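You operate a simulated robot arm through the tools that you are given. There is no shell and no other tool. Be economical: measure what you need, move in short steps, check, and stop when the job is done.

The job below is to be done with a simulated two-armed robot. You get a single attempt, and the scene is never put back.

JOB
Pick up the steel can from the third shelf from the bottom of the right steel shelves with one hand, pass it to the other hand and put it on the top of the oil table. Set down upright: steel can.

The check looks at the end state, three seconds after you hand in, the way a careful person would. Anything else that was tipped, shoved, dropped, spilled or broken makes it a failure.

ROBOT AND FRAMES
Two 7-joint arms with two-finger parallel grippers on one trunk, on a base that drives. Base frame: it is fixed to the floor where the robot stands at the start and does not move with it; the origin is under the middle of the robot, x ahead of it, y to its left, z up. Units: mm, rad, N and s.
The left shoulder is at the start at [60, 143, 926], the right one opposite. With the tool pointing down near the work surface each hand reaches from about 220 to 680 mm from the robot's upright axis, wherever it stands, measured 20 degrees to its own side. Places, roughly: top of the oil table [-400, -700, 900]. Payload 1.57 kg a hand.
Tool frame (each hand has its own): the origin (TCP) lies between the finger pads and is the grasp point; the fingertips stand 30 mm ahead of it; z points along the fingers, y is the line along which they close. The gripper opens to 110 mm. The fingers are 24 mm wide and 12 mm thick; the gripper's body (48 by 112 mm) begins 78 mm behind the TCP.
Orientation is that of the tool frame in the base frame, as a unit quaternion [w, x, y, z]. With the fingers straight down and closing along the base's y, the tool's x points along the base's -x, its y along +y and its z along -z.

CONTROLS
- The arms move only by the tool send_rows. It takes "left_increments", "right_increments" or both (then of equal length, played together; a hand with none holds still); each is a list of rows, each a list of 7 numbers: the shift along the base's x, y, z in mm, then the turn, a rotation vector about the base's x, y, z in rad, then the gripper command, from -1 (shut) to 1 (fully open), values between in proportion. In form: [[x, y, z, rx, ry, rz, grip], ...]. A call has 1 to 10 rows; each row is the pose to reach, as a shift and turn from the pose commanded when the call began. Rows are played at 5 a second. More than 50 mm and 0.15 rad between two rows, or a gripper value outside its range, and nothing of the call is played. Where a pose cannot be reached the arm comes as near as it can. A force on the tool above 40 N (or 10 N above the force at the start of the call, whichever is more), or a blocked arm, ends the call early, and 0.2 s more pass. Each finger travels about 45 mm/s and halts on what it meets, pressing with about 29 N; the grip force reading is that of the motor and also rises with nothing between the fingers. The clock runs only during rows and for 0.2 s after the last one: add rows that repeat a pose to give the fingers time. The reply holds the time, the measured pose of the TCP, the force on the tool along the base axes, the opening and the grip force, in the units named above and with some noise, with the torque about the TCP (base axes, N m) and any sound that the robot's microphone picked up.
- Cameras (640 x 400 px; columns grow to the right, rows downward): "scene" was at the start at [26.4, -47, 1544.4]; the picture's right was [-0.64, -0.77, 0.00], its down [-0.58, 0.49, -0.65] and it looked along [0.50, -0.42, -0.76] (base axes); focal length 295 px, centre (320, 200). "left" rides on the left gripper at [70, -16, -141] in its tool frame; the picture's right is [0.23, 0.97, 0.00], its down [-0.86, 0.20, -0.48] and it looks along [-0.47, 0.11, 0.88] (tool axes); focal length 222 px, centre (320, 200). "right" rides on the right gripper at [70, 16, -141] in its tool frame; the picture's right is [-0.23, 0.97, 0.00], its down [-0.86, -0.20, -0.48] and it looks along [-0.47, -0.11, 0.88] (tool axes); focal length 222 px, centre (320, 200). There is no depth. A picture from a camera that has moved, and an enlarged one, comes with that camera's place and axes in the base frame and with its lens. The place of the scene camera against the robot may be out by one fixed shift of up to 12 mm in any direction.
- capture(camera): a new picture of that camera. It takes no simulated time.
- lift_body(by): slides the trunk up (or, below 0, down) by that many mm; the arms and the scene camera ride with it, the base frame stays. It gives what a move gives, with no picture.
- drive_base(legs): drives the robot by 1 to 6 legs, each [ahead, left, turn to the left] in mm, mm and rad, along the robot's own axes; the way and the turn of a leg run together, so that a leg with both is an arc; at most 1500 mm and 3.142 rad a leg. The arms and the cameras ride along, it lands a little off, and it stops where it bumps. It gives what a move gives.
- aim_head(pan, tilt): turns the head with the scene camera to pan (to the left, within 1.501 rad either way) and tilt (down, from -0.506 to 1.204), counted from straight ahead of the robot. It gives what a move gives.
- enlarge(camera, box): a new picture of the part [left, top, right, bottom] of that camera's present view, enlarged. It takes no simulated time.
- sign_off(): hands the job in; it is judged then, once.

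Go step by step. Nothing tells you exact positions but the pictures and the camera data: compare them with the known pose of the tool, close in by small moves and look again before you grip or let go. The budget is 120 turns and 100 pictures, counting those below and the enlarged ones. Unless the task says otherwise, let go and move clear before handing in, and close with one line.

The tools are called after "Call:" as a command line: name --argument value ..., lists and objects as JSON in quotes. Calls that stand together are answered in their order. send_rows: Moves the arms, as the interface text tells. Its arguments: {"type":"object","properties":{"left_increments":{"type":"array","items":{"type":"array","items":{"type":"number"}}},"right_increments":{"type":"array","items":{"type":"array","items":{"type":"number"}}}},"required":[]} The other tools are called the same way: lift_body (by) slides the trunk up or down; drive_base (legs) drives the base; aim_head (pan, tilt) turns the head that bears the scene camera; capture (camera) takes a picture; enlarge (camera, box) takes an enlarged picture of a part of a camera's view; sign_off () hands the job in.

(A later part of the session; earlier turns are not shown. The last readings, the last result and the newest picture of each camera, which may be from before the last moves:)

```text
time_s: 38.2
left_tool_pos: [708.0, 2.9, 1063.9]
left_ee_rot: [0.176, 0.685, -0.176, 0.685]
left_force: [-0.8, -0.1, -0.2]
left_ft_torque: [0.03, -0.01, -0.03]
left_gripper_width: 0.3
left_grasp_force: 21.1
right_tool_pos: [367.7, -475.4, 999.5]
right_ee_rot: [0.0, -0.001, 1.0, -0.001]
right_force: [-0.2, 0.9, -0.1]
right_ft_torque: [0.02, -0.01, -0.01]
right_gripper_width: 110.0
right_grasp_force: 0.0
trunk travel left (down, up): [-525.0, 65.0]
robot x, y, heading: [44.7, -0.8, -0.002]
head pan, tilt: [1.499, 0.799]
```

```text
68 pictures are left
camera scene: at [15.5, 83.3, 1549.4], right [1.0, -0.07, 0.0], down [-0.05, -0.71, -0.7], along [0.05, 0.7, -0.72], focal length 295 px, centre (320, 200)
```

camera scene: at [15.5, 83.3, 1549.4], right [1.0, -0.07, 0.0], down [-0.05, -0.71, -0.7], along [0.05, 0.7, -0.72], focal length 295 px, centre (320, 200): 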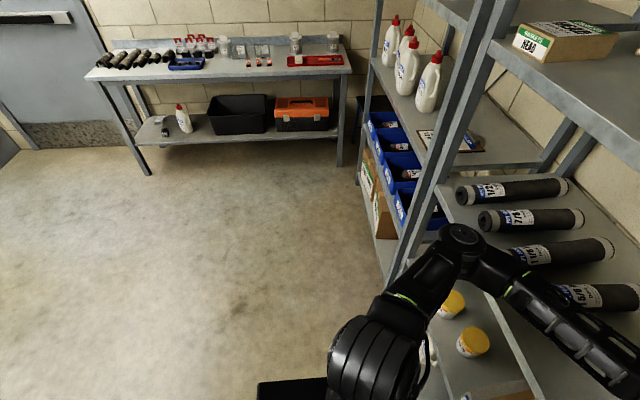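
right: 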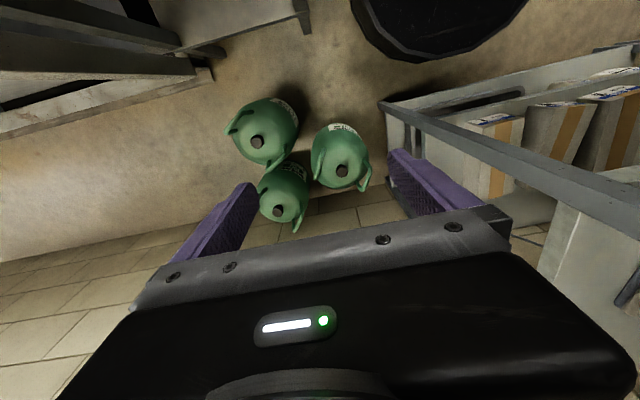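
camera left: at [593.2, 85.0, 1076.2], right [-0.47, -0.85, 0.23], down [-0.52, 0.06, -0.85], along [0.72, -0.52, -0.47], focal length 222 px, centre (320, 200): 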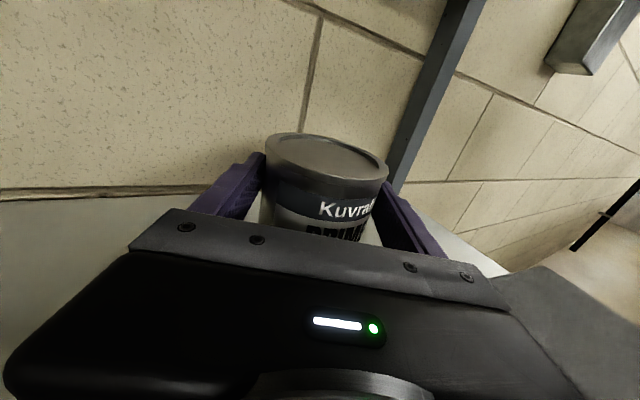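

The fingers slipped off upwards; the can still stands on the shelf. I back the hand off at this height and look again to measure the can better.

Call:
send_rows --left_increments '[[-26, 15, 0, 0, 0, 0, -1], [-52, 30, 0, 0, 0, 0, -1], [-78, 45, 0, 0, 0, 0, -0.5], [-104, 60, 0, 0, 0, 0, 0], [-121, 70, 0, 0, 0, 0, 1], [-121, 70, 0, 0, 0, 0, 1], [-121, 70, 0, 0, 0, 0, 1], [-121, 70, 0, 0, 0, 0, 1]]'

Call:
capture --camera "left"

Call:
aim_head --pan 0.0 --tilt 0.8

Call:
enlarge --camera "scene" --box '[200, 100, 440, 250]'

```text
time_s: 40.0
left_tool_pos: [587.6, 72.5, 1061.8]
left_ee_rot: [0.175, 0.685, -0.176, 0.685]
left_force: [0.2, -1.2, 0.2]
left_ft_torque: [-0.01, -0.02, 0.01]
left_gripper_width: 109.8
left_grasp_force: 0.1
right_tool_pos: [367.5, -475.2, 1000.2]
right_ee_rot: [0.001, 0.001, 1.0, -0.001]
right_force: [0.6, 0.1, -0.1]
right_ft_torque: [-0.03, 0.0, 0.04]
right_gripper_width: 110.2
right_grasp_force: 0.0
trunk travel left (down, up): [-525.0, 65.0]
robot x, y, heading: [43.5, 2.0, 0.002]
head pan, tilt: [1.499, 0.799]
```

```text
67 pictures are left
camera left: at [471.0, 156.1, 1133.7], right [-0.47, -0.85, 0.23], down [-0.52, 0.06, -0.85], along [0.72, -0.52, -0.47], focal length 222 px, centre (320, 200)
```

left: 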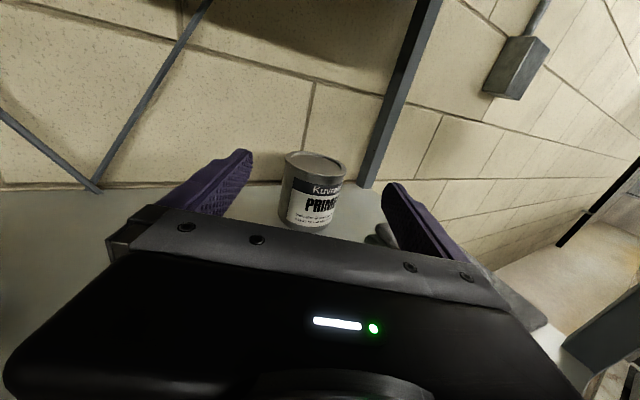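

```text
time_s: 41.6
left_tool_pos: [587.1, 73.1, 1061.7]
left_ee_rot: [0.176, 0.685, -0.176, 0.685]
left_force: [0.1, -0.2, -0.7]
left_ft_torque: [-0.02, 0.0, 0.01]
left_gripper_width: 110.0
left_grasp_force: 0.0
right_tool_pos: [367.5, -474.1, 1000.1]
right_ee_rot: [0.001, -0.001, 1.0, 0.0]
right_force: [-0.5, 0.6, 0.5]
right_ft_torque: [0.03, 0.01, 0.02]
right_gripper_width: 110.1
right_grasp_force: 0.1
trunk travel left (down, up): [-525.0, 65.0]
robot x, y, heading: [42.9, 0.7, 0.004]
head pan, tilt: [0.0, 0.799]
```

```text
2.67 times, centred on (320, 175) of scene
camera zoom: at [90.3, 2.9, 1549.4], right [0.0, -1.0, 0.0], down [-0.72, 0.0, -0.7], along [0.7, 0.0, -0.72], focal length 786 px, centre (320, 267)
```

zoom: 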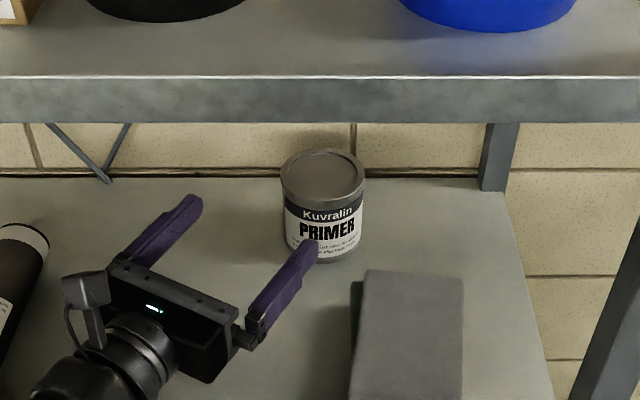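

The multi-view check puts the can's centre near (717, 0) with its top at z≈1031, so the grasp position was right and the fingers simply slid up. I raise the trunk a little for reach, then grip lower and deeper and lift slowly.

Call:
lift_body --by 30

Call:
send_rows --left_increments '[[0, 0, -25, 0, 0, 0, 1], [0, 0, -50, 0, 0, 0, 1], [0, 0, -75, 0, 0, 0, 1], [0, 0, -98, 0, 0, 0, 1], [0, 0, -98, 0, 0, 0, 1]]'

Call:
capture --camera "left"

Call:
capture --camera "scene"

```text
time_s: 42.4
left_tool_pos: [588.7, 72.6, 1091.3]
left_ee_rot: [0.175, 0.686, -0.176, 0.684]
left_force: [0.3, -0.4, -0.9]
left_ft_torque: [-0.01, 0.01, 0.03]
left_gripper_width: 110.2
left_grasp_force: 0.1
right_tool_pos: [368.2, -476.4, 1029.2]
right_ee_rot: [0.0, 0.0, 1.0, 0.0]
right_force: [0.2, -0.8, 0.3]
right_ft_torque: [0.02, 0.0, 0.01]
right_gripper_width: 109.7
right_grasp_force: 0.1
trunk travel left (down, up): [-555.0, 35.0]
robot x, y, heading: [44.5, 3.3, 0.002]
head pan, tilt: [0.0, 0.799]
```

```text
time_s: 43.6
left_tool_pos: [588.5, 73.8, 993.5]
left_ee_rot: [0.176, 0.685, -0.176, 0.685]
left_force: [-0.2, 1.0, 0.2]
left_ft_torque: [0.0, 0.0, 0.01]
left_gripper_width: 110.1
left_grasp_force: 0.1
right_tool_pos: [368.3, -474.4, 1029.4]
right_ee_rot: [0.001, 0.0, 1.0, -0.001]
right_force: [0.7, -0.5, 0.6]
right_ft_torque: [0.01, 0.02, 0.0]
right_gripper_width: 110.1
right_grasp_force: 0.0
trunk travel left (down, up): [-555.0, 35.0]
robot x, y, heading: [40.4, 0.9, 0.0]
head pan, tilt: [0.0, 0.799]
```

```text
65 pictures are left
camera left: at [471.8, 156.9, 1064.9], right [-0.47, -0.85, 0.23], down [-0.52, 0.06, -0.85], along [0.72, -0.52, -0.47], focal length 222 px, centre (320, 200)
```

left: 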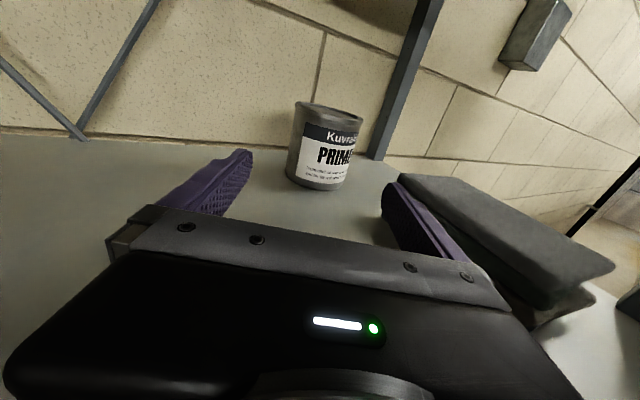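

```text
64 pictures are left
camera scene: at [90.2, 2.8, 1579.4], right [0.0, -1.0, 0.0], down [-0.72, 0.0, -0.7], along [0.7, 0.0, -0.72], focal length 295 px, centre (320, 200)
```

scene: 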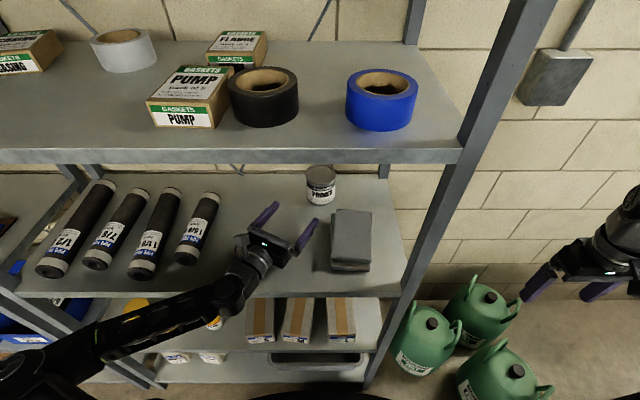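

Height parallax confirms the can: centre (720, -1), z 948–1033, and the hand lies on its line. I go in until the can is fully between the pads.

Call:
send_rows --left_increments '[[26, -15, 0, 0, 0, 0, 1], [52, -30, 0, 0, 0, 0, 1], [78, -45, 0, 0, 0, 0, 1], [100, -57.5, 0, 0, 0, 0, 1], [116, -67, 0, 0, 0, 0, 1], [129, -74.5, 0, 0, 0, 0, 1], [129, -74.5, 0, 0, 0, 0, 1]]'

Call:
capture --camera "left"

```text
time_s: 45.2
left_tool_pos: [710.7, 6.7, 994.7]
left_ee_rot: [0.175, 0.686, -0.176, 0.684]
left_force: [0.4, 0.5, -0.2]
left_ft_torque: [-0.02, -0.01, -0.05]
left_gripper_width: 110.1
left_grasp_force: 0.0
left hand out of reach, approached as far as the arm can: row 6, 7
right_tool_pos: [366.5, -475.5, 1030.8]
right_ee_rot: [0.0, 0.001, 1.0, 0.0]
right_force: [-0.3, -0.6, 0.1]
right_ft_torque: [-0.03, -0.02, -0.01]
right_gripper_width: 110.1
right_grasp_force: 0.0
trunk travel left (down, up): [-555.0, 35.0]
robot x, y, heading: [43.8, -1.3, 0.002]
head pan, tilt: [0.0, 0.799]
```

```text
63 pictures are left
camera left: at [594.1, 90.3, 1066.7], right [-0.47, -0.85, 0.23], down [-0.52, 0.06, -0.85], along [0.72, -0.52, -0.47], focal length 222 px, centre (320, 200)
```

left: 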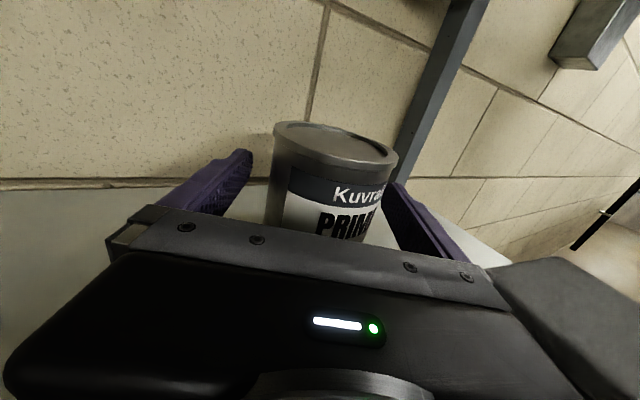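

About 12 mm short again because of reach. A small base step forward and to the right brings the can to the pad centre.

Call:
drive_base --legs '[[11, -6, 0]]'

Call:
capture --camera "left"

```text
time_s: 46.0
left_tool_pos: [722.6, 1.3, 994.2]
left_ee_rot: [0.175, 0.686, -0.175, 0.684]
left_force: [0.6, 0.2, 0.2]
left_ft_torque: [0.0, 0.0, 0.01]
left_gripper_width: 110.0
left_grasp_force: 0.0
right_tool_pos: [379.7, -481.4, 1029.3]
right_ee_rot: [-0.001, 0.0, 1.0, 0.0]
right_force: [1.1, 0.4, 0.5]
right_ft_torque: [0.03, 0.05, 0.0]
right_gripper_width: 109.9
right_grasp_force: 0.2
trunk travel left (down, up): [-555.0, 35.0]
robot x, y, heading: [55.4, -8.3, -0.002]
head pan, tilt: [0.0, 0.799]
```

```text
62 pictures are left
camera left: at [605.9, 84.1, 1066.2], right [-0.47, -0.85, 0.23], down [-0.52, 0.06, -0.85], along [0.72, -0.52, -0.47], focal length 222 px, centre (320, 200)
```

left: 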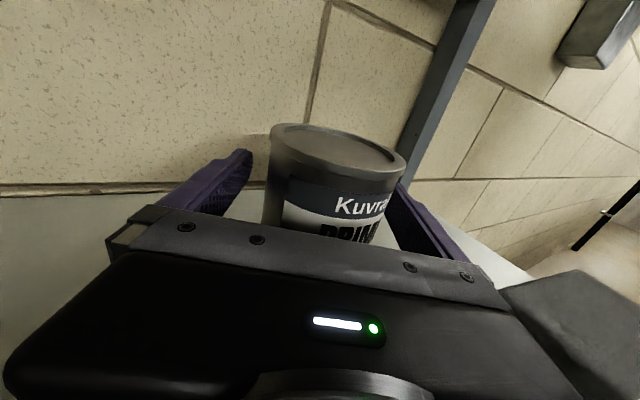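

The can is now centred in depth and about 4 mm to the right. I nudge across, close, and lift just 12 mm slowly to test.

Call:
send_rows --left_increments '[[-2, -3.5, 0, 0, 0, 0, 1], [-2, -3.5, 0, 0, 0, 0, 0.6], [-2, -3.5, 0, 0, 0, 0, 0.2], [-2, -3.5, 0, 0, 0, 0, -1], [-2, -3.5, 0, 0, 0, 0, -1], [-2, -3.5, 0, 0, 0, 0, -1], [-2, -3.5, 0, 0, 0, 0, -1]]'

Call:
send_rows --left_increments '[[0, 0, 2, 0, 0, 0, -1], [0, 0, 4, 0, 0, 0, -1], [0, 0, 6, 0, 0, 0, -1], [0, 0, 8, 0, 0, 0, -1], [0, 0, 10, 0, 0, 0, -1], [0, 0, 12, 0, 0, 0, -1]]'

Call:
capture --camera "left"

```text
time_s: 47.6
left_tool_pos: [719.1, 0.5, 995.7]
left_ee_rot: [0.177, 0.685, -0.177, 0.684]
left_force: [-1.1, -0.1, 0.6]
left_ft_torque: [-0.04, 0.06, 0.01]
left_gripper_width: 85.4
left_grasp_force: 29.4
right_tool_pos: [379.2, -482.0, 1029.9]
right_ee_rot: [0.0, 0.0, 1.0, 0.0]
right_force: [-0.9, 0.1, -0.3]
right_ft_torque: [0.02, 0.0, 0.02]
right_gripper_width: 110.3
right_grasp_force: 0.0
trunk travel left (down, up): [-555.0, 35.0]
robot x, y, heading: [53.8, -7.2, -0.001]
head pan, tilt: [0.0, 0.799]
```

```text
time_s: 49.0
left_tool_pos: [718.9, -1.5, 1005.5]
left_ee_rot: [0.176, 0.686, -0.176, 0.684]
left_force: [-0.4, 0.6, -4.0]
left_ft_torque: [-0.04, 0.0, -0.03]
left_gripper_width: 85.8
left_grasp_force: 29.3
right_tool_pos: [379.1, -481.2, 1029.0]
right_ee_rot: [0.0, 0.0, 1.0, -0.001]
right_force: [0.7, 0.5, 0.3]
right_ft_torque: [0.02, 0.0, 0.03]
right_gripper_width: 110.1
right_grasp_force: 0.2
trunk travel left (down, up): [-555.0, 35.0]
robot x, y, heading: [53.8, -4.9, -0.001]
head pan, tilt: [0.0, 0.799]
```

```text
61 pictures are left
camera left: at [603.5, 81.3, 1078.6], right [-0.47, -0.85, 0.23], down [-0.52, 0.06, -0.85], along [0.72, -0.52, -0.47], focal length 222 px, centre (320, 200)
```

left: 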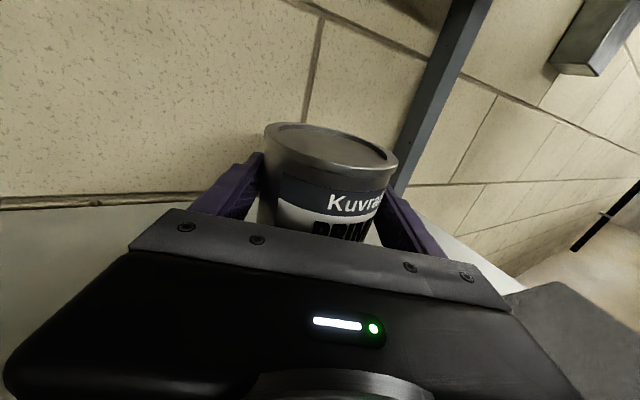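

The load reads about 4 N and the can moves with the hand. I continue lifting slowly.

Call:
send_rows --left_increments '[[0, 0, 3, 0, 0, 0, -1], [0, 0, 6, 0, 0, 0, -1], [0, 0, 9, 0, 0, 0, -1], [0, 0, 12, 0, 0, 0, -1], [0, 0, 15, 0, 0, 0, -1], [0, 0, 18, 0, 0, 0, -1], [0, 0, 21, 0, 0, 0, -1]]'

Call:
enlarge --camera "scene" --box '[200, 100, 440, 250]'

```text
time_s: 50.6
left_tool_pos: [718.8, -2.1, 1025.9]
left_ee_rot: [0.176, 0.685, -0.176, 0.685]
left_force: [-0.1, 0.8, -4.0]
left_ft_torque: [0.01, 0.0, 0.01]
left_gripper_width: 85.7
left_grasp_force: 28.9
right_tool_pos: [378.3, -481.3, 1030.1]
right_ee_rot: [0.0, 0.0, 1.0, 0.001]
right_force: [0.7, 0.2, -1.1]
right_ft_torque: [0.02, 0.01, 0.0]
right_gripper_width: 110.2
right_grasp_force: 0.0
trunk travel left (down, up): [-555.0, 35.0]
robot x, y, heading: [56.5, -4.1, -0.002]
head pan, tilt: [0.0, 0.799]
```

```text
2.67 times, centred on (320, 175) of scene
camera zoom: at [102.0, -3.1, 1579.4], right [0.0, -1.0, 0.0], down [-0.72, 0.0, -0.7], along [0.7, 0.0, -0.72], focal length 786 px, centre (320, 267)
```

zoom: 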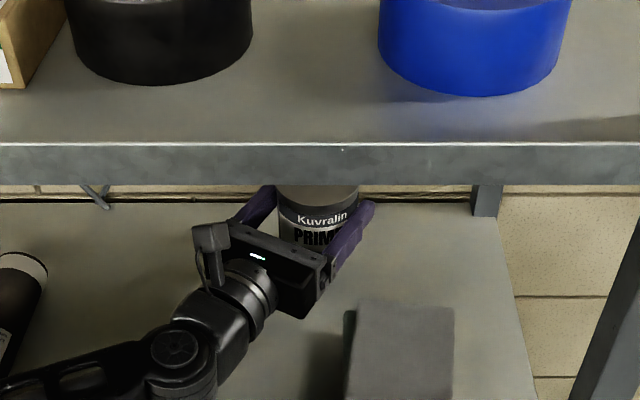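

The can is held and clear of the shelf. I raise the trunk a bit more and retract the hand along its axis away from the cloths.

Call:
lift_body --by 25

Call:
send_rows --left_increments '[[-10, 6, 0, 0, 0, 0, -1], [-22, 13, 0, 0, 0, 0, -1], [-35, 20, 0, 0, 0, 0, -1], [-48, 28, 0, 0, 0, 0, -1], [-61, 35, 0, 0, 0, 0, -1], [-74, 43, 0, 0, 0, 0, -1], [-87, 50, 0, 0, 0, 0, -1], [-100, 58, 0, 0, 0, 0, -1], [-113, 66, 0, 0, 0, 0, -1], [-120, 70, 0, 0, 0, 0, -1]]'

Call:
capture --camera "left"

Call:
capture --camera "scene"

```text
time_s: 51.3
left_tool_pos: [719.2, -1.5, 1052.5]
left_ee_rot: [0.176, 0.685, -0.176, 0.685]
left_force: [-0.7, 0.6, -4.2]
left_ft_torque: [0.0, -0.01, 0.02]
left_gripper_width: 85.5
left_grasp_force: 29.0
right_tool_pos: [379.6, -482.2, 1054.3]
right_ee_rot: [0.0, 0.001, 1.0, 0.0]
right_force: [0.4, -0.4, 0.2]
right_ft_torque: [0.01, -0.01, 0.03]
right_gripper_width: 110.2
right_grasp_force: 0.0
trunk travel left (down, up): [-580.0, 10.0]
robot x, y, heading: [51.6, -10.9, -0.002]
head pan, tilt: [0.0, 0.799]
```

```text
time_s: 53.5
left_tool_pos: [600.2, 67.8, 1050.9]
left_ee_rot: [0.175, 0.686, -0.176, 0.684]
left_force: [-0.2, -0.1, -4.8]
left_ft_torque: [0.01, 0.0, -0.03]
left_gripper_width: 85.7
left_grasp_force: 28.7
right_tool_pos: [378.4, -480.8, 1055.5]
right_ee_rot: [0.0, 0.0, 1.0, 0.0]
right_force: [-0.2, 0.4, 0.2]
right_ft_torque: [0.02, 0.03, 0.0]
right_gripper_width: 110.3
right_grasp_force: 0.1
trunk travel left (down, up): [-580.0, 10.0]
robot x, y, heading: [52.2, -4.4, 0.002]
head pan, tilt: [0.0, 0.799]
```

```text
59 pictures are left
camera left: at [482.9, 150.9, 1124.0], right [-0.47, -0.85, 0.23], down [-0.52, 0.06, -0.85], along [0.72, -0.52, -0.47], focal length 222 px, centre (320, 200)
```

left: 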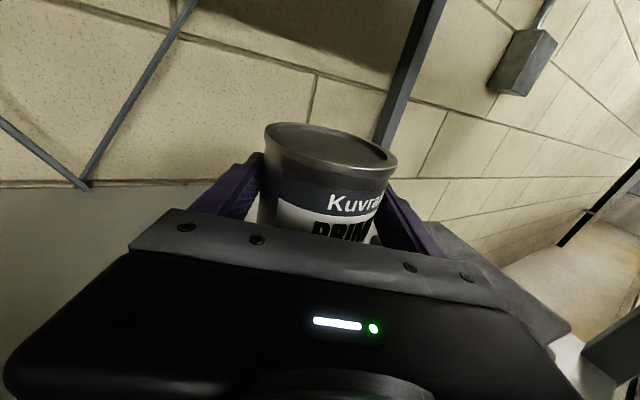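

```text
58 pictures are left
camera scene: at [101.8, -3.0, 1604.4], right [0.0, -1.0, 0.0], down [-0.72, 0.0, -0.7], along [0.7, 0.0, -0.72], focal length 295 px, centre (320, 200)
```

scene: 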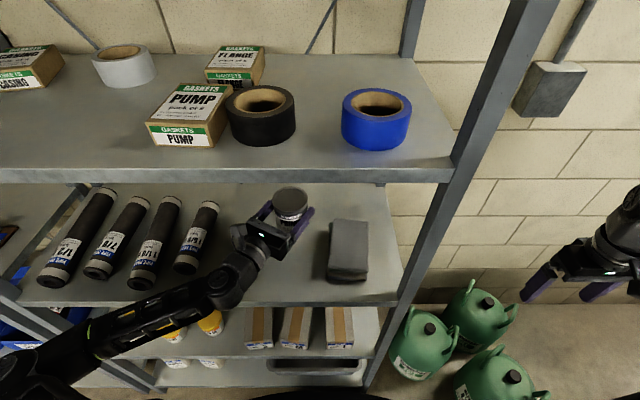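

The can is secure and clear of the cloths. I drive straight back to bring it out of the shelf.

Call:
drive_base --legs '[[-380, 0, 0]]'

Call:
capture --camera "scene"

Call:
aim_head --pan -1.3 --tilt 0.9

Call:
capture --camera "scene"

```text
time_s: 55.9
left_tool_pos: [214.8, 66.4, 1051.4]
left_ee_rot: [0.175, 0.685, -0.176, 0.685]
left_force: [0.0, -0.3, -4.3]
left_ft_torque: [0.03, 0.03, 0.01]
left_gripper_width: 85.5
left_grasp_force: 28.7
right_tool_pos: [-5.9, -480.8, 1055.0]
right_ee_rot: [0.0, 0.0, 1.0, 0.0]
right_force: [0.1, -0.8, 0.3]
right_ft_torque: [0.03, 0.01, 0.0]
right_gripper_width: 110.1
right_grasp_force: 0.0
trunk travel left (down, up): [-580.0, 10.0]
robot x, y, heading: [-331.4, -4.9, 0.002]
head pan, tilt: [0.0, 0.799]
```

```text
57 pictures are left
camera scene: at [-283.8, -2.8, 1604.4], right [0.0, -1.0, 0.0], down [-0.72, 0.0, -0.7], along [0.7, 0.0, -0.72], focal length 295 px, centre (320, 200)
```

scene: 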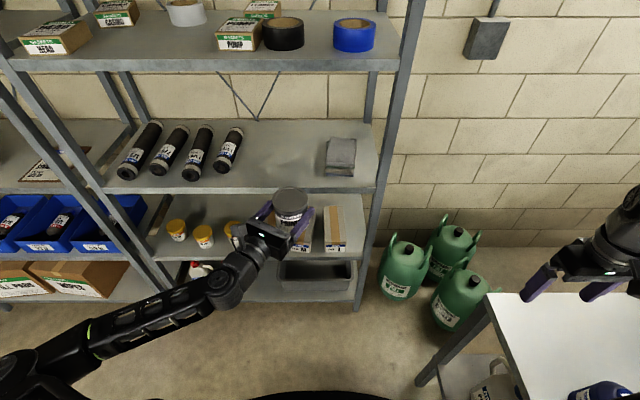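

```text
time_s: 57.4
left_tool_pos: [214.9, 67.9, 1051.8]
left_ee_rot: [0.177, 0.685, -0.177, 0.684]
left_force: [-0.1, -0.3, -5.1]
left_ft_torque: [0.01, 0.02, 0.04]
left_gripper_width: 85.6
left_grasp_force: 28.9
right_tool_pos: [-6.1, -481.2, 1055.2]
right_ee_rot: [0.001, 0.0, 1.0, -0.001]
right_force: [0.0, 0.0, 0.7]
right_ft_torque: [0.04, -0.01, -0.01]
right_gripper_width: 109.8
right_grasp_force: 0.0
trunk travel left (down, up): [-580.0, 10.0]
robot x, y, heading: [-329.4, -4.4, 0.0]
head pan, tilt: [-1.3, 0.901]
```

```text
56 pictures are left
camera scene: at [-343.2, -75.5, 1596.5], right [-0.96, -0.27, 0.0], down [-0.21, 0.76, -0.62], along [0.17, -0.6, -0.78], focal length 295 px, centre (320, 200)
```

scene: 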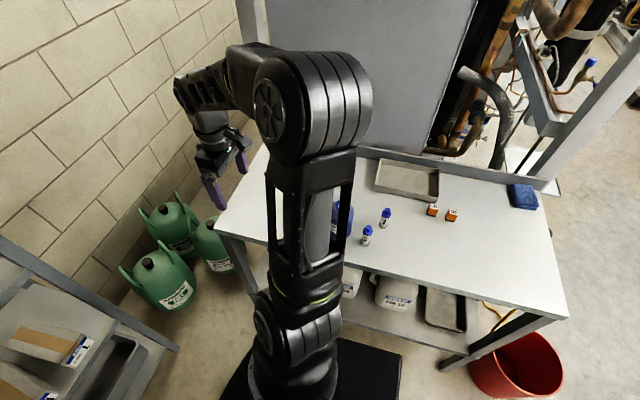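

The can is out of the shelf, and the table has free space around (-600, -540). For the handover I bring the left hand toward the middle and turn it to point more to the right.

Call:
send_rows --left_increments '[[-8, -12, 0, 0, 0, -0.05, -1], [-17, -25, 0, 0, 0, -0.11, -1], [-27, -40, 0, 0, 0, -0.18, -1], [-38, -57, 0, 0, 0, -0.25, -1], [-50, -75, 0, 0, 0, -0.33, -1], [-62, -93, 0, 0, 0, -0.41, -1], [-75, -112, 0, 0, 0, -0.49, -1], [-88, -131, 0, 0, 0, -0.57, -1], [-102, -152, 0, 0, 0, -0.64, -1], [-116, -172, 0, 0, 0, -0.7, -1]]'

Call:
aim_head --pan -0.3 --tilt 0.8

Call:
capture --camera "scene"

```text
time_s: 59.6
left_tool_pos: [99.6, -104.1, 1051.2]
left_ee_rot: [0.4, 0.583, -0.401, 0.582]
left_force: [0.9, -0.7, -4.6]
left_ft_torque: [0.05, -0.01, 0.02]
left_gripper_width: 85.5
left_grasp_force: 29.4
right_tool_pos: [-5.8, -481.4, 1054.8]
right_ee_rot: [-0.001, 0.0, 1.0, 0.0]
right_force: [-0.2, 0.2, 0.1]
right_ft_torque: [0.0, 0.02, -0.04]
right_gripper_width: 110.0
right_grasp_force: 0.0
trunk travel left (down, up): [-580.0, 10.0]
robot x, y, heading: [-331.0, -3.4, 0.002]
head pan, tilt: [-1.3, 0.901]
```

```text
time_s: 60.8
left_tool_pos: [100.3, -103.7, 1050.2]
left_ee_rot: [0.4, 0.584, -0.4, 0.583]
left_force: [0.6, -0.1, -4.6]
left_ft_torque: [0.0, -0.02, 0.01]
left_gripper_width: 85.4
left_grasp_force: 29.3
right_tool_pos: [-6.1, -481.6, 1054.4]
right_ee_rot: [0.001, 0.001, 1.0, 0.0]
right_force: [0.3, 0.4, -0.4]
right_ft_torque: [-0.02, 0.0, 0.0]
right_gripper_width: 110.0
right_grasp_force: 0.0
trunk travel left (down, up): [-580.0, 10.0]
robot x, y, heading: [-334.8, -7.3, 0.0]
head pan, tilt: [-0.3, 0.799]
```

```text
55 pictures are left
camera scene: at [-286.4, -26.9, 1604.4], right [-0.3, -0.95, 0.0], down [-0.68, 0.21, -0.7], along [0.67, -0.21, -0.72], focal length 295 px, centre (320, 200)
```

scene: 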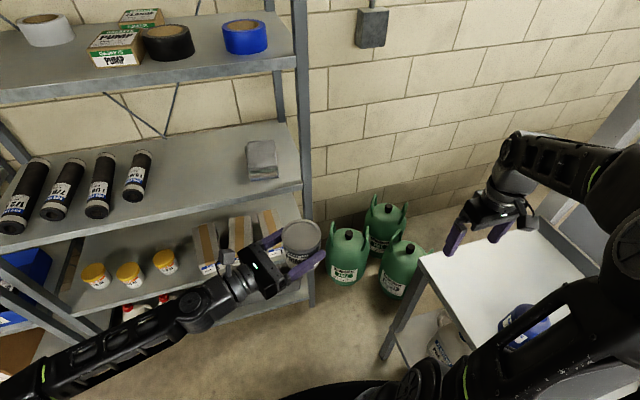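

The left hand has the can at about (100, -104). I raise the right hand, yaw it so its fingers close across the left ones, and bring it above the can.

Call:
send_rows --right_increments '[[0, 10, 30, 0, 0, 0.06, 0.9], [5, 30, 60, 0, 0, 0.12, 0.9], [10, 60, 90, 0, 0, 0.18, 0.9], [22, 95, 110, 0, 0, 0.24, 0.9], [34, 130, 110, 0, 0, 0.3, 0.9], [46, 165, 110, 0, 0, 0.365, 0.9], [58, 205, 110, 0, 0, 0.365, 0.9], [70, 245, 110, 0, 0, 0.365, 0.9], [82, 285, 110, 0, 0, 0.365, 0.9], [82, 285, 110, 0, 0, 0.365, 0.9]]'

Call:
capture --camera "right"

Call:
capture --camera "scene"

```text
time_s: 63.0
left_tool_pos: [99.4, -104.0, 1051.5]
left_ee_rot: [0.4, 0.584, -0.401, 0.582]
left_force: [0.2, -0.2, -4.5]
left_ft_torque: [0.02, 0.04, 0.02]
left_gripper_width: 85.2
left_grasp_force: 29.0
right_tool_pos: [76.9, -195.8, 1169.0]
right_ee_rot: [-0.001, -0.181, 0.983, 0.001]
right_force: [-0.1, 0.5, 0.4]
right_ft_torque: [0.01, 0.0, -0.03]
right_gripper_width: 104.4
right_grasp_force: 0.1
trunk travel left (down, up): [-580.0, 10.0]
robot x, y, heading: [-331.1, -7.0, -0.003]
head pan, tilt: [-0.3, 0.799]
```

```text
54 pictures are left
camera right: at [4.8, -206.0, 1310.8], right [-0.13, 0.99, 0.0], down [0.87, 0.12, 0.48], along [0.47, 0.07, -0.88], focal length 222 px, centre (320, 200)
```

right: 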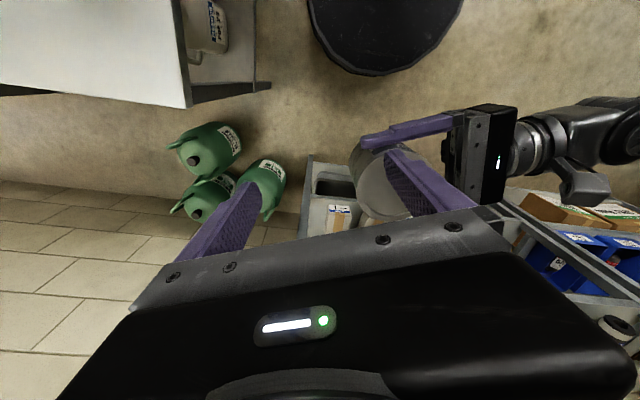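

```text
53 pictures are left
camera scene: at [-286.7, -26.8, 1604.4], right [-0.3, -0.95, 0.0], down [-0.68, 0.21, -0.7], along [0.67, -0.21, -0.72], focal length 295 px, centre (320, 200)
```

scene: 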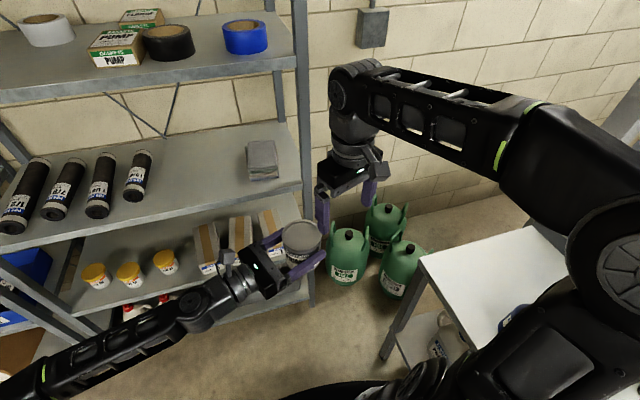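

Clear so far. I bring the right hand directly above the can and check alignment with its camera.

Call:
send_rows --right_increments '[[8, 31, 0, 0, 0, 0, 0.9], [16, 62, 0, 0, 0, 0, 0.9], [23, 92, 0, 0, 0, 0, 0.9], [23, 92, 0, 0, 0, 0, 0.9]]'

Call:
capture --camera "right"

Call:
capture --camera "scene"

```text
time_s: 64.0
left_tool_pos: [99.4, -104.5, 1051.7]
left_ee_rot: [0.4, 0.584, -0.401, 0.582]
left_force: [0.1, 0.0, -5.8]
left_ft_torque: [0.01, 0.01, -0.01]
left_gripper_width: 85.4
left_grasp_force: 28.4
right_tool_pos: [101.9, -103.6, 1163.7]
right_ee_rot: [-0.001, -0.182, 0.983, 0.001]
right_force: [0.0, 0.0, 0.2]
right_ft_torque: [0.06, -0.01, 0.0]
right_gripper_width: 104.4
right_grasp_force: 0.1
trunk travel left (down, up): [-580.0, 10.0]
robot x, y, heading: [-329.4, -5.6, 0.004]
head pan, tilt: [-0.3, 0.799]
```

```text
52 pictures are left
camera right: at [29.6, -114.6, 1306.6], right [-0.13, 0.99, 0.0], down [0.87, 0.12, 0.48], along [0.47, 0.07, -0.88], focal length 222 px, centre (320, 200)
```

right: 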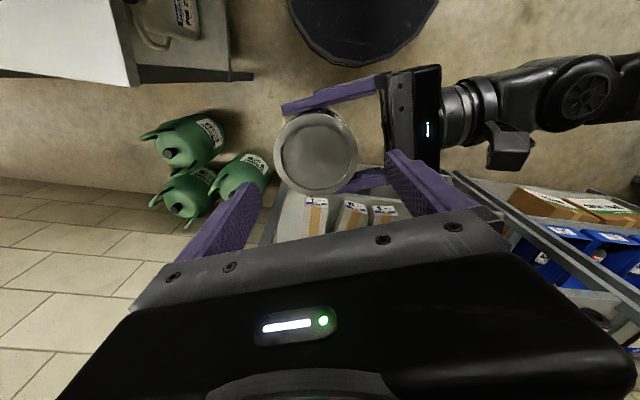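

```text
51 pictures are left
camera scene: at [-286.5, -27.6, 1604.4], right [-0.3, -0.95, 0.0], down [-0.68, 0.21, -0.7], along [0.67, -0.21, -0.72], focal length 295 px, centre (320, 200)
```

scene: 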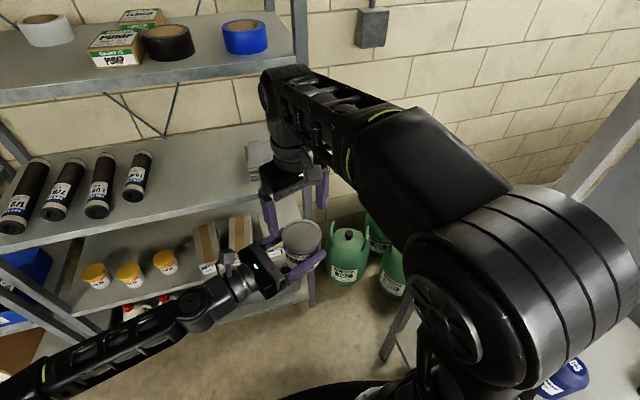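

The can's centre is about 8 mm off toward the robot. I correct that and descend until the fingertips are just above the rim.

Call:
send_rows --right_increments '[[-8, -4, 0, 0, 0, 0, 0.9], [-8, -4, -20, 0, 0, 0, 0.9], [-8, -4, -38, 0, 0, 0, 0.9], [-8, -4, -38, 0, 0, 0, 0.9]]'

Call:
capture --camera "right"

Call:
capture --camera "left"

```text
time_s: 65.0
left_tool_pos: [99.7, -103.1, 1050.2]
left_ee_rot: [0.4, 0.583, -0.401, 0.582]
left_force: [0.1, -0.2, -5.0]
left_ft_torque: [-0.01, 0.02, 0.02]
left_gripper_width: 85.7
left_grasp_force: 28.6
right_tool_pos: [93.2, -107.7, 1126.4]
right_ee_rot: [0.0, -0.18, 0.984, -0.001]
right_force: [-0.7, 0.2, 0.4]
right_ft_torque: [0.0, 0.0, -0.02]
right_gripper_width: 104.3
right_grasp_force: 0.0
trunk travel left (down, up): [-580.0, 10.0]
robot x, y, heading: [-328.8, -5.1, -0.002]
head pan, tilt: [-0.3, 0.799]
```

```text
50 pictures are left
camera right: at [20.6, -117.4, 1268.6], right [-0.13, 0.99, 0.0], down [0.87, 0.12, 0.48], along [0.47, 0.06, -0.88], focal length 222 px, centre (320, 200)
```

right: 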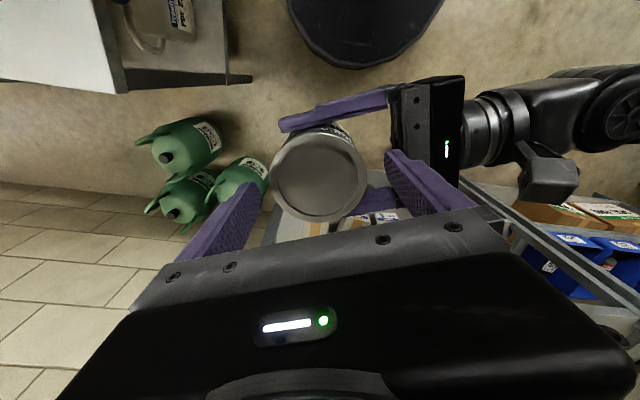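

```text
49 pictures are left
camera left: at [64.2, 34.3, 1123.0], right [-0.91, -0.35, 0.23], down [-0.36, 0.38, -0.85], along [0.21, -0.86, -0.47], focal length 222 px, centre (320, 200)
```

left: 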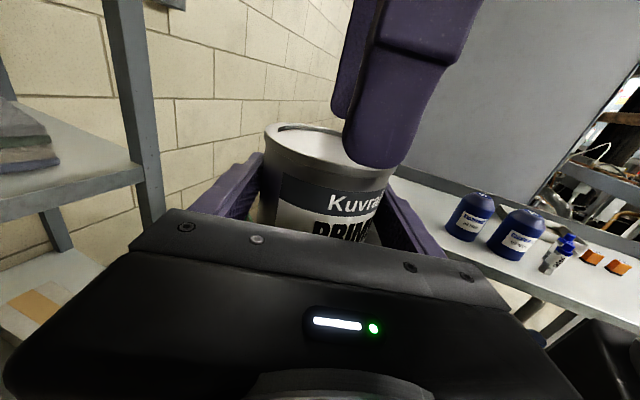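

The poses and the two cameras agree only to a few mm, so I align to the measured left TCP and lower the fingers part way around the rim.

Call:
send_rows --right_increments '[[6, 3.5, 0, 0, 0, 0, 0.95], [6, 3.5, -8, 0, 0, 0, 0.95], [6, 3.5, -16, 0, 0, 0, 0.95], [6, 3.5, -24, 0, 0, 0, 0.95], [6, 3.5, -32, 0, 0, 0, 0.95], [6, 3.5, -32, 0, 0, 0, 0.95]]'

Call:
capture --camera "right"

Call:
capture --camera "left"

```text
time_s: 66.4
left_tool_pos: [100.6, -104.7, 1050.5]
left_ee_rot: [0.399, 0.584, -0.4, 0.583]
left_force: [0.0, -0.1, -4.0]
left_ft_torque: [0.03, 0.03, 0.01]
left_gripper_width: 85.3
left_grasp_force: 29.2
right_tool_pos: [96.1, -105.0, 1093.7]
right_ee_rot: [0.001, -0.182, 0.983, 0.0]
right_force: [0.0, 0.3, -0.3]
right_ft_torque: [0.01, -0.01, -0.03]
right_gripper_width: 107.1
right_grasp_force: 0.0
trunk travel left (down, up): [-580.0, 10.0]
robot x, y, heading: [-328.2, -6.8, 0.001]
head pan, tilt: [-0.3, 0.799]
```

```text
48 pictures are left
camera right: at [24.6, -114.7, 1237.2], right [-0.13, 0.99, 0.0], down [0.87, 0.12, 0.48], along [0.47, 0.06, -0.88], focal length 222 px, centre (320, 200)
```

right: 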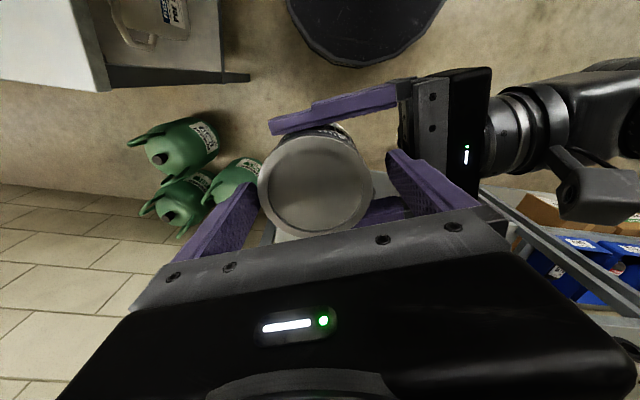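

```text
47 pictures are left
camera left: at [64.1, 34.2, 1123.1], right [-0.91, -0.35, 0.23], down [-0.36, 0.38, -0.85], along [0.21, -0.86, -0.47], focal length 222 px, centre (320, 200)
```

left: 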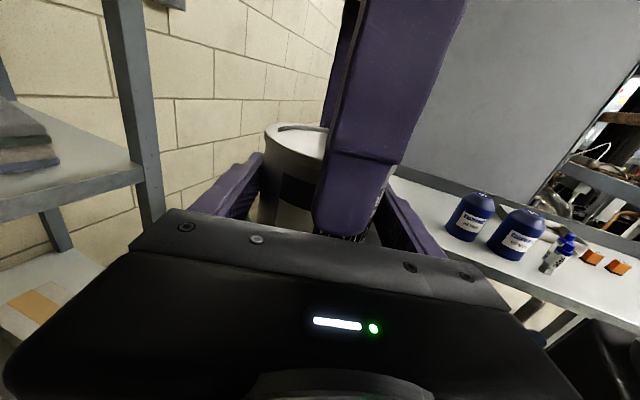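

The fingers straddle the rim evenly to within a few mm. I make a small correction and lower to grip height.

Call:
send_rows --right_increments '[[4, -2.5, 0, 0, 0, 0, 1], [4, -2.5, -8, 0, 0, 0, 1], [4, -2.5, -16, 0, 0, 0, 1], [4, -2.5, -24, 0, 0, 0, 1], [4, -2.5, -32, 0, 0, 0, 1], [4, -2.5, -36, 0, 0, 0, 1], [4, -2.5, -36, 0, 0, 0, 1]]'

Call:
capture --camera "right"

Call:
capture --camera "left"

```text
time_s: 68.0
left_tool_pos: [100.5, -103.6, 1052.0]
left_ee_rot: [0.4, 0.583, -0.401, 0.582]
left_force: [0.2, 0.3, -4.8]
left_ft_torque: [-0.01, 0.0, 0.03]
left_gripper_width: 85.5
left_grasp_force: 28.6
right_tool_pos: [102.1, -106.5, 1058.3]
right_ee_rot: [0.0, -0.182, 0.983, 0.0]
right_force: [-0.2, 0.6, 0.0]
right_ft_torque: [-0.04, 0.03, 0.01]
right_gripper_width: 110.0
right_grasp_force: 0.0
trunk travel left (down, up): [-580.0, 10.0]
robot x, y, heading: [-332.6, -3.1, 0.001]
head pan, tilt: [-0.3, 0.799]
```

```text
46 pictures are left
camera right: at [29.5, -117.0, 1200.6], right [-0.13, 0.99, 0.0], down [0.87, 0.12, 0.48], along [0.47, 0.06, -0.88], focal length 222 px, centre (320, 200)
```

right: 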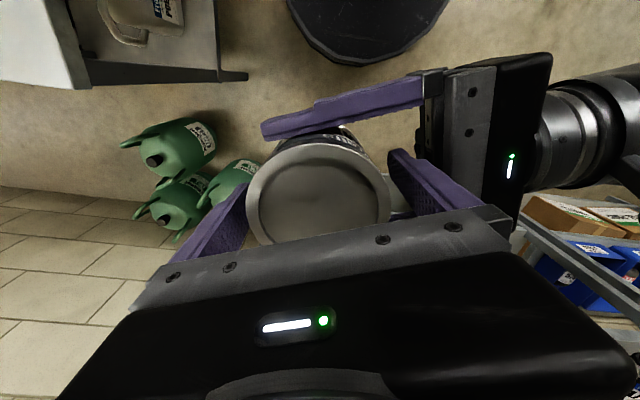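

```text
45 pictures are left
camera left: at [64.2, 34.2, 1123.0], right [-0.91, -0.35, 0.23], down [-0.36, 0.38, -0.85], along [0.21, -0.86, -0.47], focal length 222 px, centre (320, 200)
```

left: 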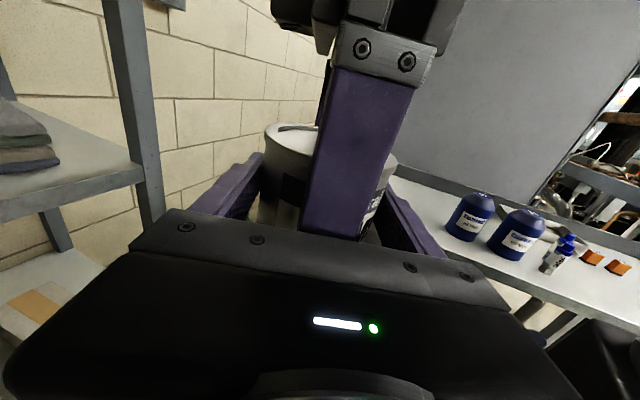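

The right fingers stand around the can with no contact force. I close the right gripper while the left still holds.

Call:
send_rows --left_increments '[[0, 0, 0, 0, 0, 0, -1], [0, 0, 0, 0, 0, 0, -1], [0, 0, 0, 0, 0, 0, -1], [0, 0, 0, 0, 0, 0, -1], [0, 0, 0, 0, 0, 0, -1], [0, 0, 0, 0, 0, 0, -1], [0, 0, 0, 0, 0, 0, -1], [0, 0, 0, 0, 0, 0, -1]]' --right_increments '[[0, 0, 0, 0, 0, 0, 0.8], [0, 0, 0, 0, 0, 0, 0.65], [0, 0, 0, 0, 0, 0, 0.5], [0, 0, 0, 0, 0, 0, 0.2], [0, 0, 0, 0, 0, 0, -1], [0, 0, 0, 0, 0, 0, -1], [0, 0, 0, 0, 0, 0, -1], [0, 0, 0, 0, 0, 0, -1]]'

Call:
capture --camera "right"

```text
time_s: 69.8
left_tool_pos: [99.3, -104.0, 1050.0]
left_ee_rot: [0.4, 0.584, -0.4, 0.582]
left_force: [-7.6, 12.9, -3.4]
left_ft_torque: [-0.32, -0.29, -0.06]
left_gripper_width: 85.5
left_grasp_force: 29.1
right_tool_pos: [101.8, -107.0, 1057.6]
right_ee_rot: [0.0, -0.181, 0.984, -0.001]
right_force: [7.4, -13.2, 0.0]
right_ft_torque: [0.27, 0.24, 0.03]
right_gripper_width: 85.9
right_grasp_force: 29.2
trunk travel left (down, up): [-580.0, 10.0]
robot x, y, heading: [-331.7, -9.6, 0.002]
head pan, tilt: [-0.3, 0.799]
```

```text
44 pictures are left
camera right: at [29.6, -117.5, 1200.7], right [-0.13, 0.99, 0.0], down [0.87, 0.12, 0.48], along [0.47, 0.06, -0.88], focal length 222 px, centre (320, 200)
```

right: 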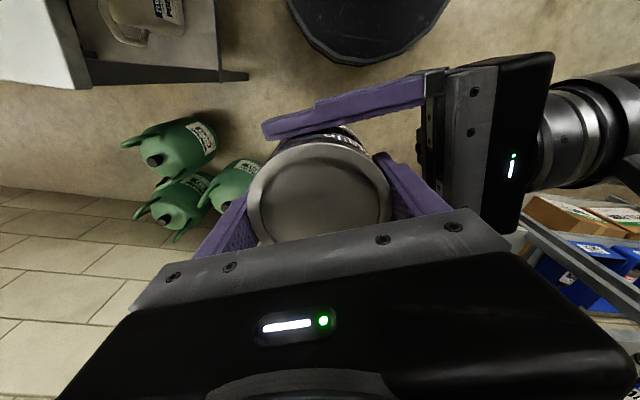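

Both hands hold the can with about 15 N of side load between them. I ease the right hand along that direction before releasing the left.

Call:
send_rows --right_increments '[[0.7, -1.5, 0, 0, 0, 0, -1], [1.4, -3, 0, 0, 0, 0, -1], [1.4, -3, 0, 0, 0, 0, -1]]'

```text
time_s: 70.6
left_tool_pos: [100.3, -104.6, 1050.2]
left_ee_rot: [0.399, 0.585, -0.4, 0.583]
left_force: [9.8, -12.0, -3.2]
left_ft_torque: [0.14, 0.52, -0.25]
left_gripper_width: 85.2
left_grasp_force: 29.1
right_tool_pos: [101.6, -107.3, 1058.7]
right_ee_rot: [0.0, -0.182, 0.983, 0.002]
right_force: [-8.3, 10.5, 0.2]
right_ft_torque: [-0.03, -0.47, 0.25]
right_gripper_width: 85.5
right_grasp_force: 29.2
trunk travel left (down, up): [-580.0, 10.0]
robot x, y, heading: [-329.3, -7.7, -0.0]
head pan, tilt: [-0.3, 0.799]
```

Overshot; I go back about half of that, then check the load.

Call:
send_rows --right_increments '[[-0.4, 0.8, 0, 0, 0, 0, -1], [-0.7, 1.4, 0, 0, 0, 0, -1], [-0.7, 1.4, 0, 0, 0, 0, -1]]'

```text
time_s: 71.4
left_tool_pos: [100.3, -103.7, 1050.8]
left_ee_rot: [0.4, 0.583, -0.401, 0.583]
left_force: [4.2, -3.9, -2.6]
left_ft_torque: [-0.37, -0.86, -0.17]
left_gripper_width: 85.2
left_grasp_force: 29.2
right_tool_pos: [103.0, -109.0, 1058.7]
right_ee_rot: [0.0, -0.18, 0.984, -0.001]
right_force: [-5.2, 3.4, -0.6]
right_ft_torque: [0.38, 0.87, 0.18]
right_gripper_width: 85.4
right_grasp_force: 29.4
trunk travel left (down, up): [-580.0, 10.0]
robot x, y, heading: [-329.7, -4.2, 0.004]
head pan, tilt: [-0.3, 0.799]
```

The side load is small now. I open the left gripper while the right holds.

Call:
send_rows --left_increments '[[0, 0, 0, 0, 0, 0, 0.6], [0, 0, 0, 0, 0, 0, 0.7], [0, 0, 0, 0, 0, 0, 0.85], [0, 0, 0, 0, 0, 0, 1], [0, 0, 0, 0, 0, 0, 1], [0, 0, 0, 0, 0, 0, 1]]' --right_increments '[[0, 0, 0, 0, 0, 0, -1], [0, 0, 0, 0, 0, 0, -1], [0, 0, 0, 0, 0, 0, -1], [0, 0, 0, 0, 0, 0, -1], [0, 0, 0, 0, 0, 0, -1], [0, 0, 0, 0, 0, 0, -1]]'

Call:
capture --camera "left"

Call:
capture --camera "right"

```text
time_s: 72.8
left_tool_pos: [100.3, -103.3, 1051.1]
left_ee_rot: [0.399, 0.584, -0.4, 0.582]
left_force: [0.7, 0.2, -0.1]
left_ft_torque: [0.01, 0.01, -0.03]
left_gripper_width: 109.8
left_grasp_force: 0.1
right_tool_pos: [102.5, -109.1, 1059.2]
right_ee_rot: [0.0, -0.182, 0.983, -0.001]
right_force: [0.1, 0.3, 0.7]
right_ft_torque: [-0.01, 0.02, 0.01]
right_gripper_width: 85.6
right_grasp_force: 28.9
trunk travel left (down, up): [-580.0, 10.0]
robot x, y, heading: [-329.4, -7.5, -0.001]
head pan, tilt: [-0.3, 0.799]
```

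```text
43 pictures are left
camera left: at [64.2, 34.2, 1123.1], right [-0.91, -0.35, 0.23], down [-0.36, 0.38, -0.85], along [0.21, -0.86, -0.47], focal length 222 px, centre (320, 200)
```

left: 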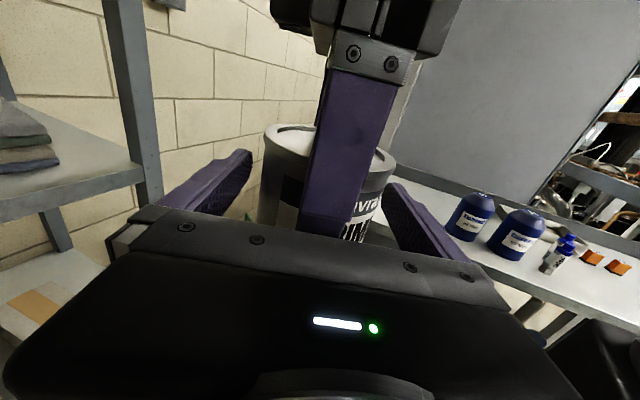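

```text
42 pictures are left
camera right: at [30.6, -118.3, 1200.7], right [-0.13, 0.99, 0.0], down [0.87, 0.12, 0.48], along [0.47, 0.06, -0.88], focal length 222 px, centre (320, 200)
```

right: 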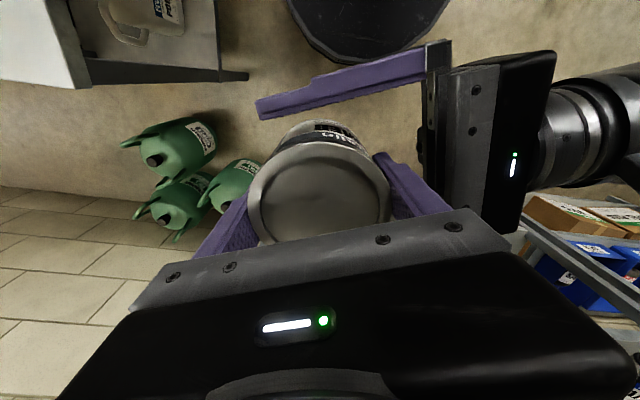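

The can stays in the right hand. I withdraw the left hand straight back along its own axis.

Call:
send_rows --left_increments '[[-5, 14, 0, 0, 0, 0, 1], [-11, 28, 0, 0, 0, 0, 1], [-18, 47, 0, 0, 0, 0, 1], [-25, 65, 0, 0, 0, 0, 1], [-32, 84, 0, 0, 0, 0, 1], [-39, 103, 0, 0, 0, 0, 1], [-46, 121, 0, 0, 0, 0, 1], [-50, 140, 0, 0, 0, 0, 1]]'

Call:
capture --camera "scene"

Call:
capture --camera "left"

```text
time_s: 74.6
left_tool_pos: [49.1, 34.6, 1052.7]
left_ee_rot: [0.4, 0.583, -0.401, 0.582]
left_force: [-0.5, -0.2, -0.9]
left_ft_torque: [0.04, 0.05, -0.01]
left_gripper_width: 110.0
left_grasp_force: 0.0
right_tool_pos: [101.8, -107.4, 1059.0]
right_ee_rot: [0.0, -0.182, 0.983, 0.0]
right_force: [-0.1, 0.1, 0.3]
right_ft_torque: [-0.01, -0.02, 0.01]
right_gripper_width: 85.3
right_grasp_force: 29.1
trunk travel left (down, up): [-580.0, 10.0]
robot x, y, heading: [-329.5, -4.0, -0.003]
head pan, tilt: [-0.3, 0.799]
```

```text
41 pictures are left
camera scene: at [-286.7, -26.5, 1604.4], right [-0.3, -0.95, 0.0], down [-0.68, 0.21, -0.7], along [0.67, -0.21, -0.72], focal length 295 px, centre (320, 200)
```

scene: 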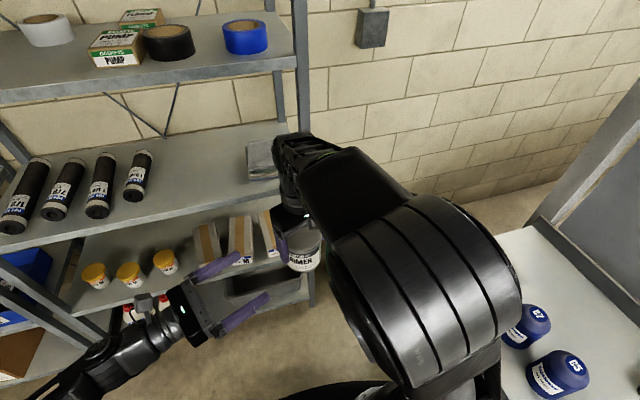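

```text
40 pictures are left
camera left: at [13.0, 173.6, 1123.6], right [-0.91, -0.35, 0.23], down [-0.36, 0.38, -0.85], along [0.21, -0.86, -0.47], focal length 222 px, centre (320, 200)
```

left: 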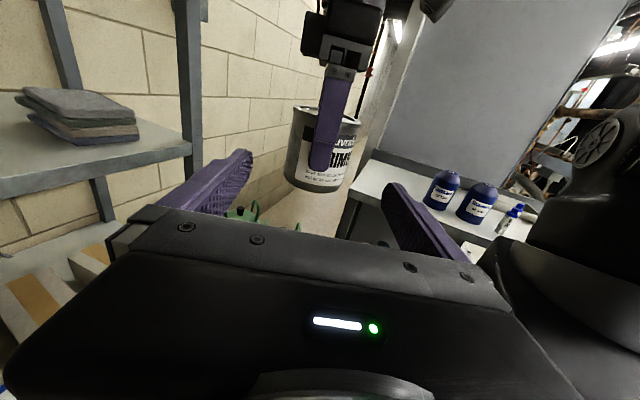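

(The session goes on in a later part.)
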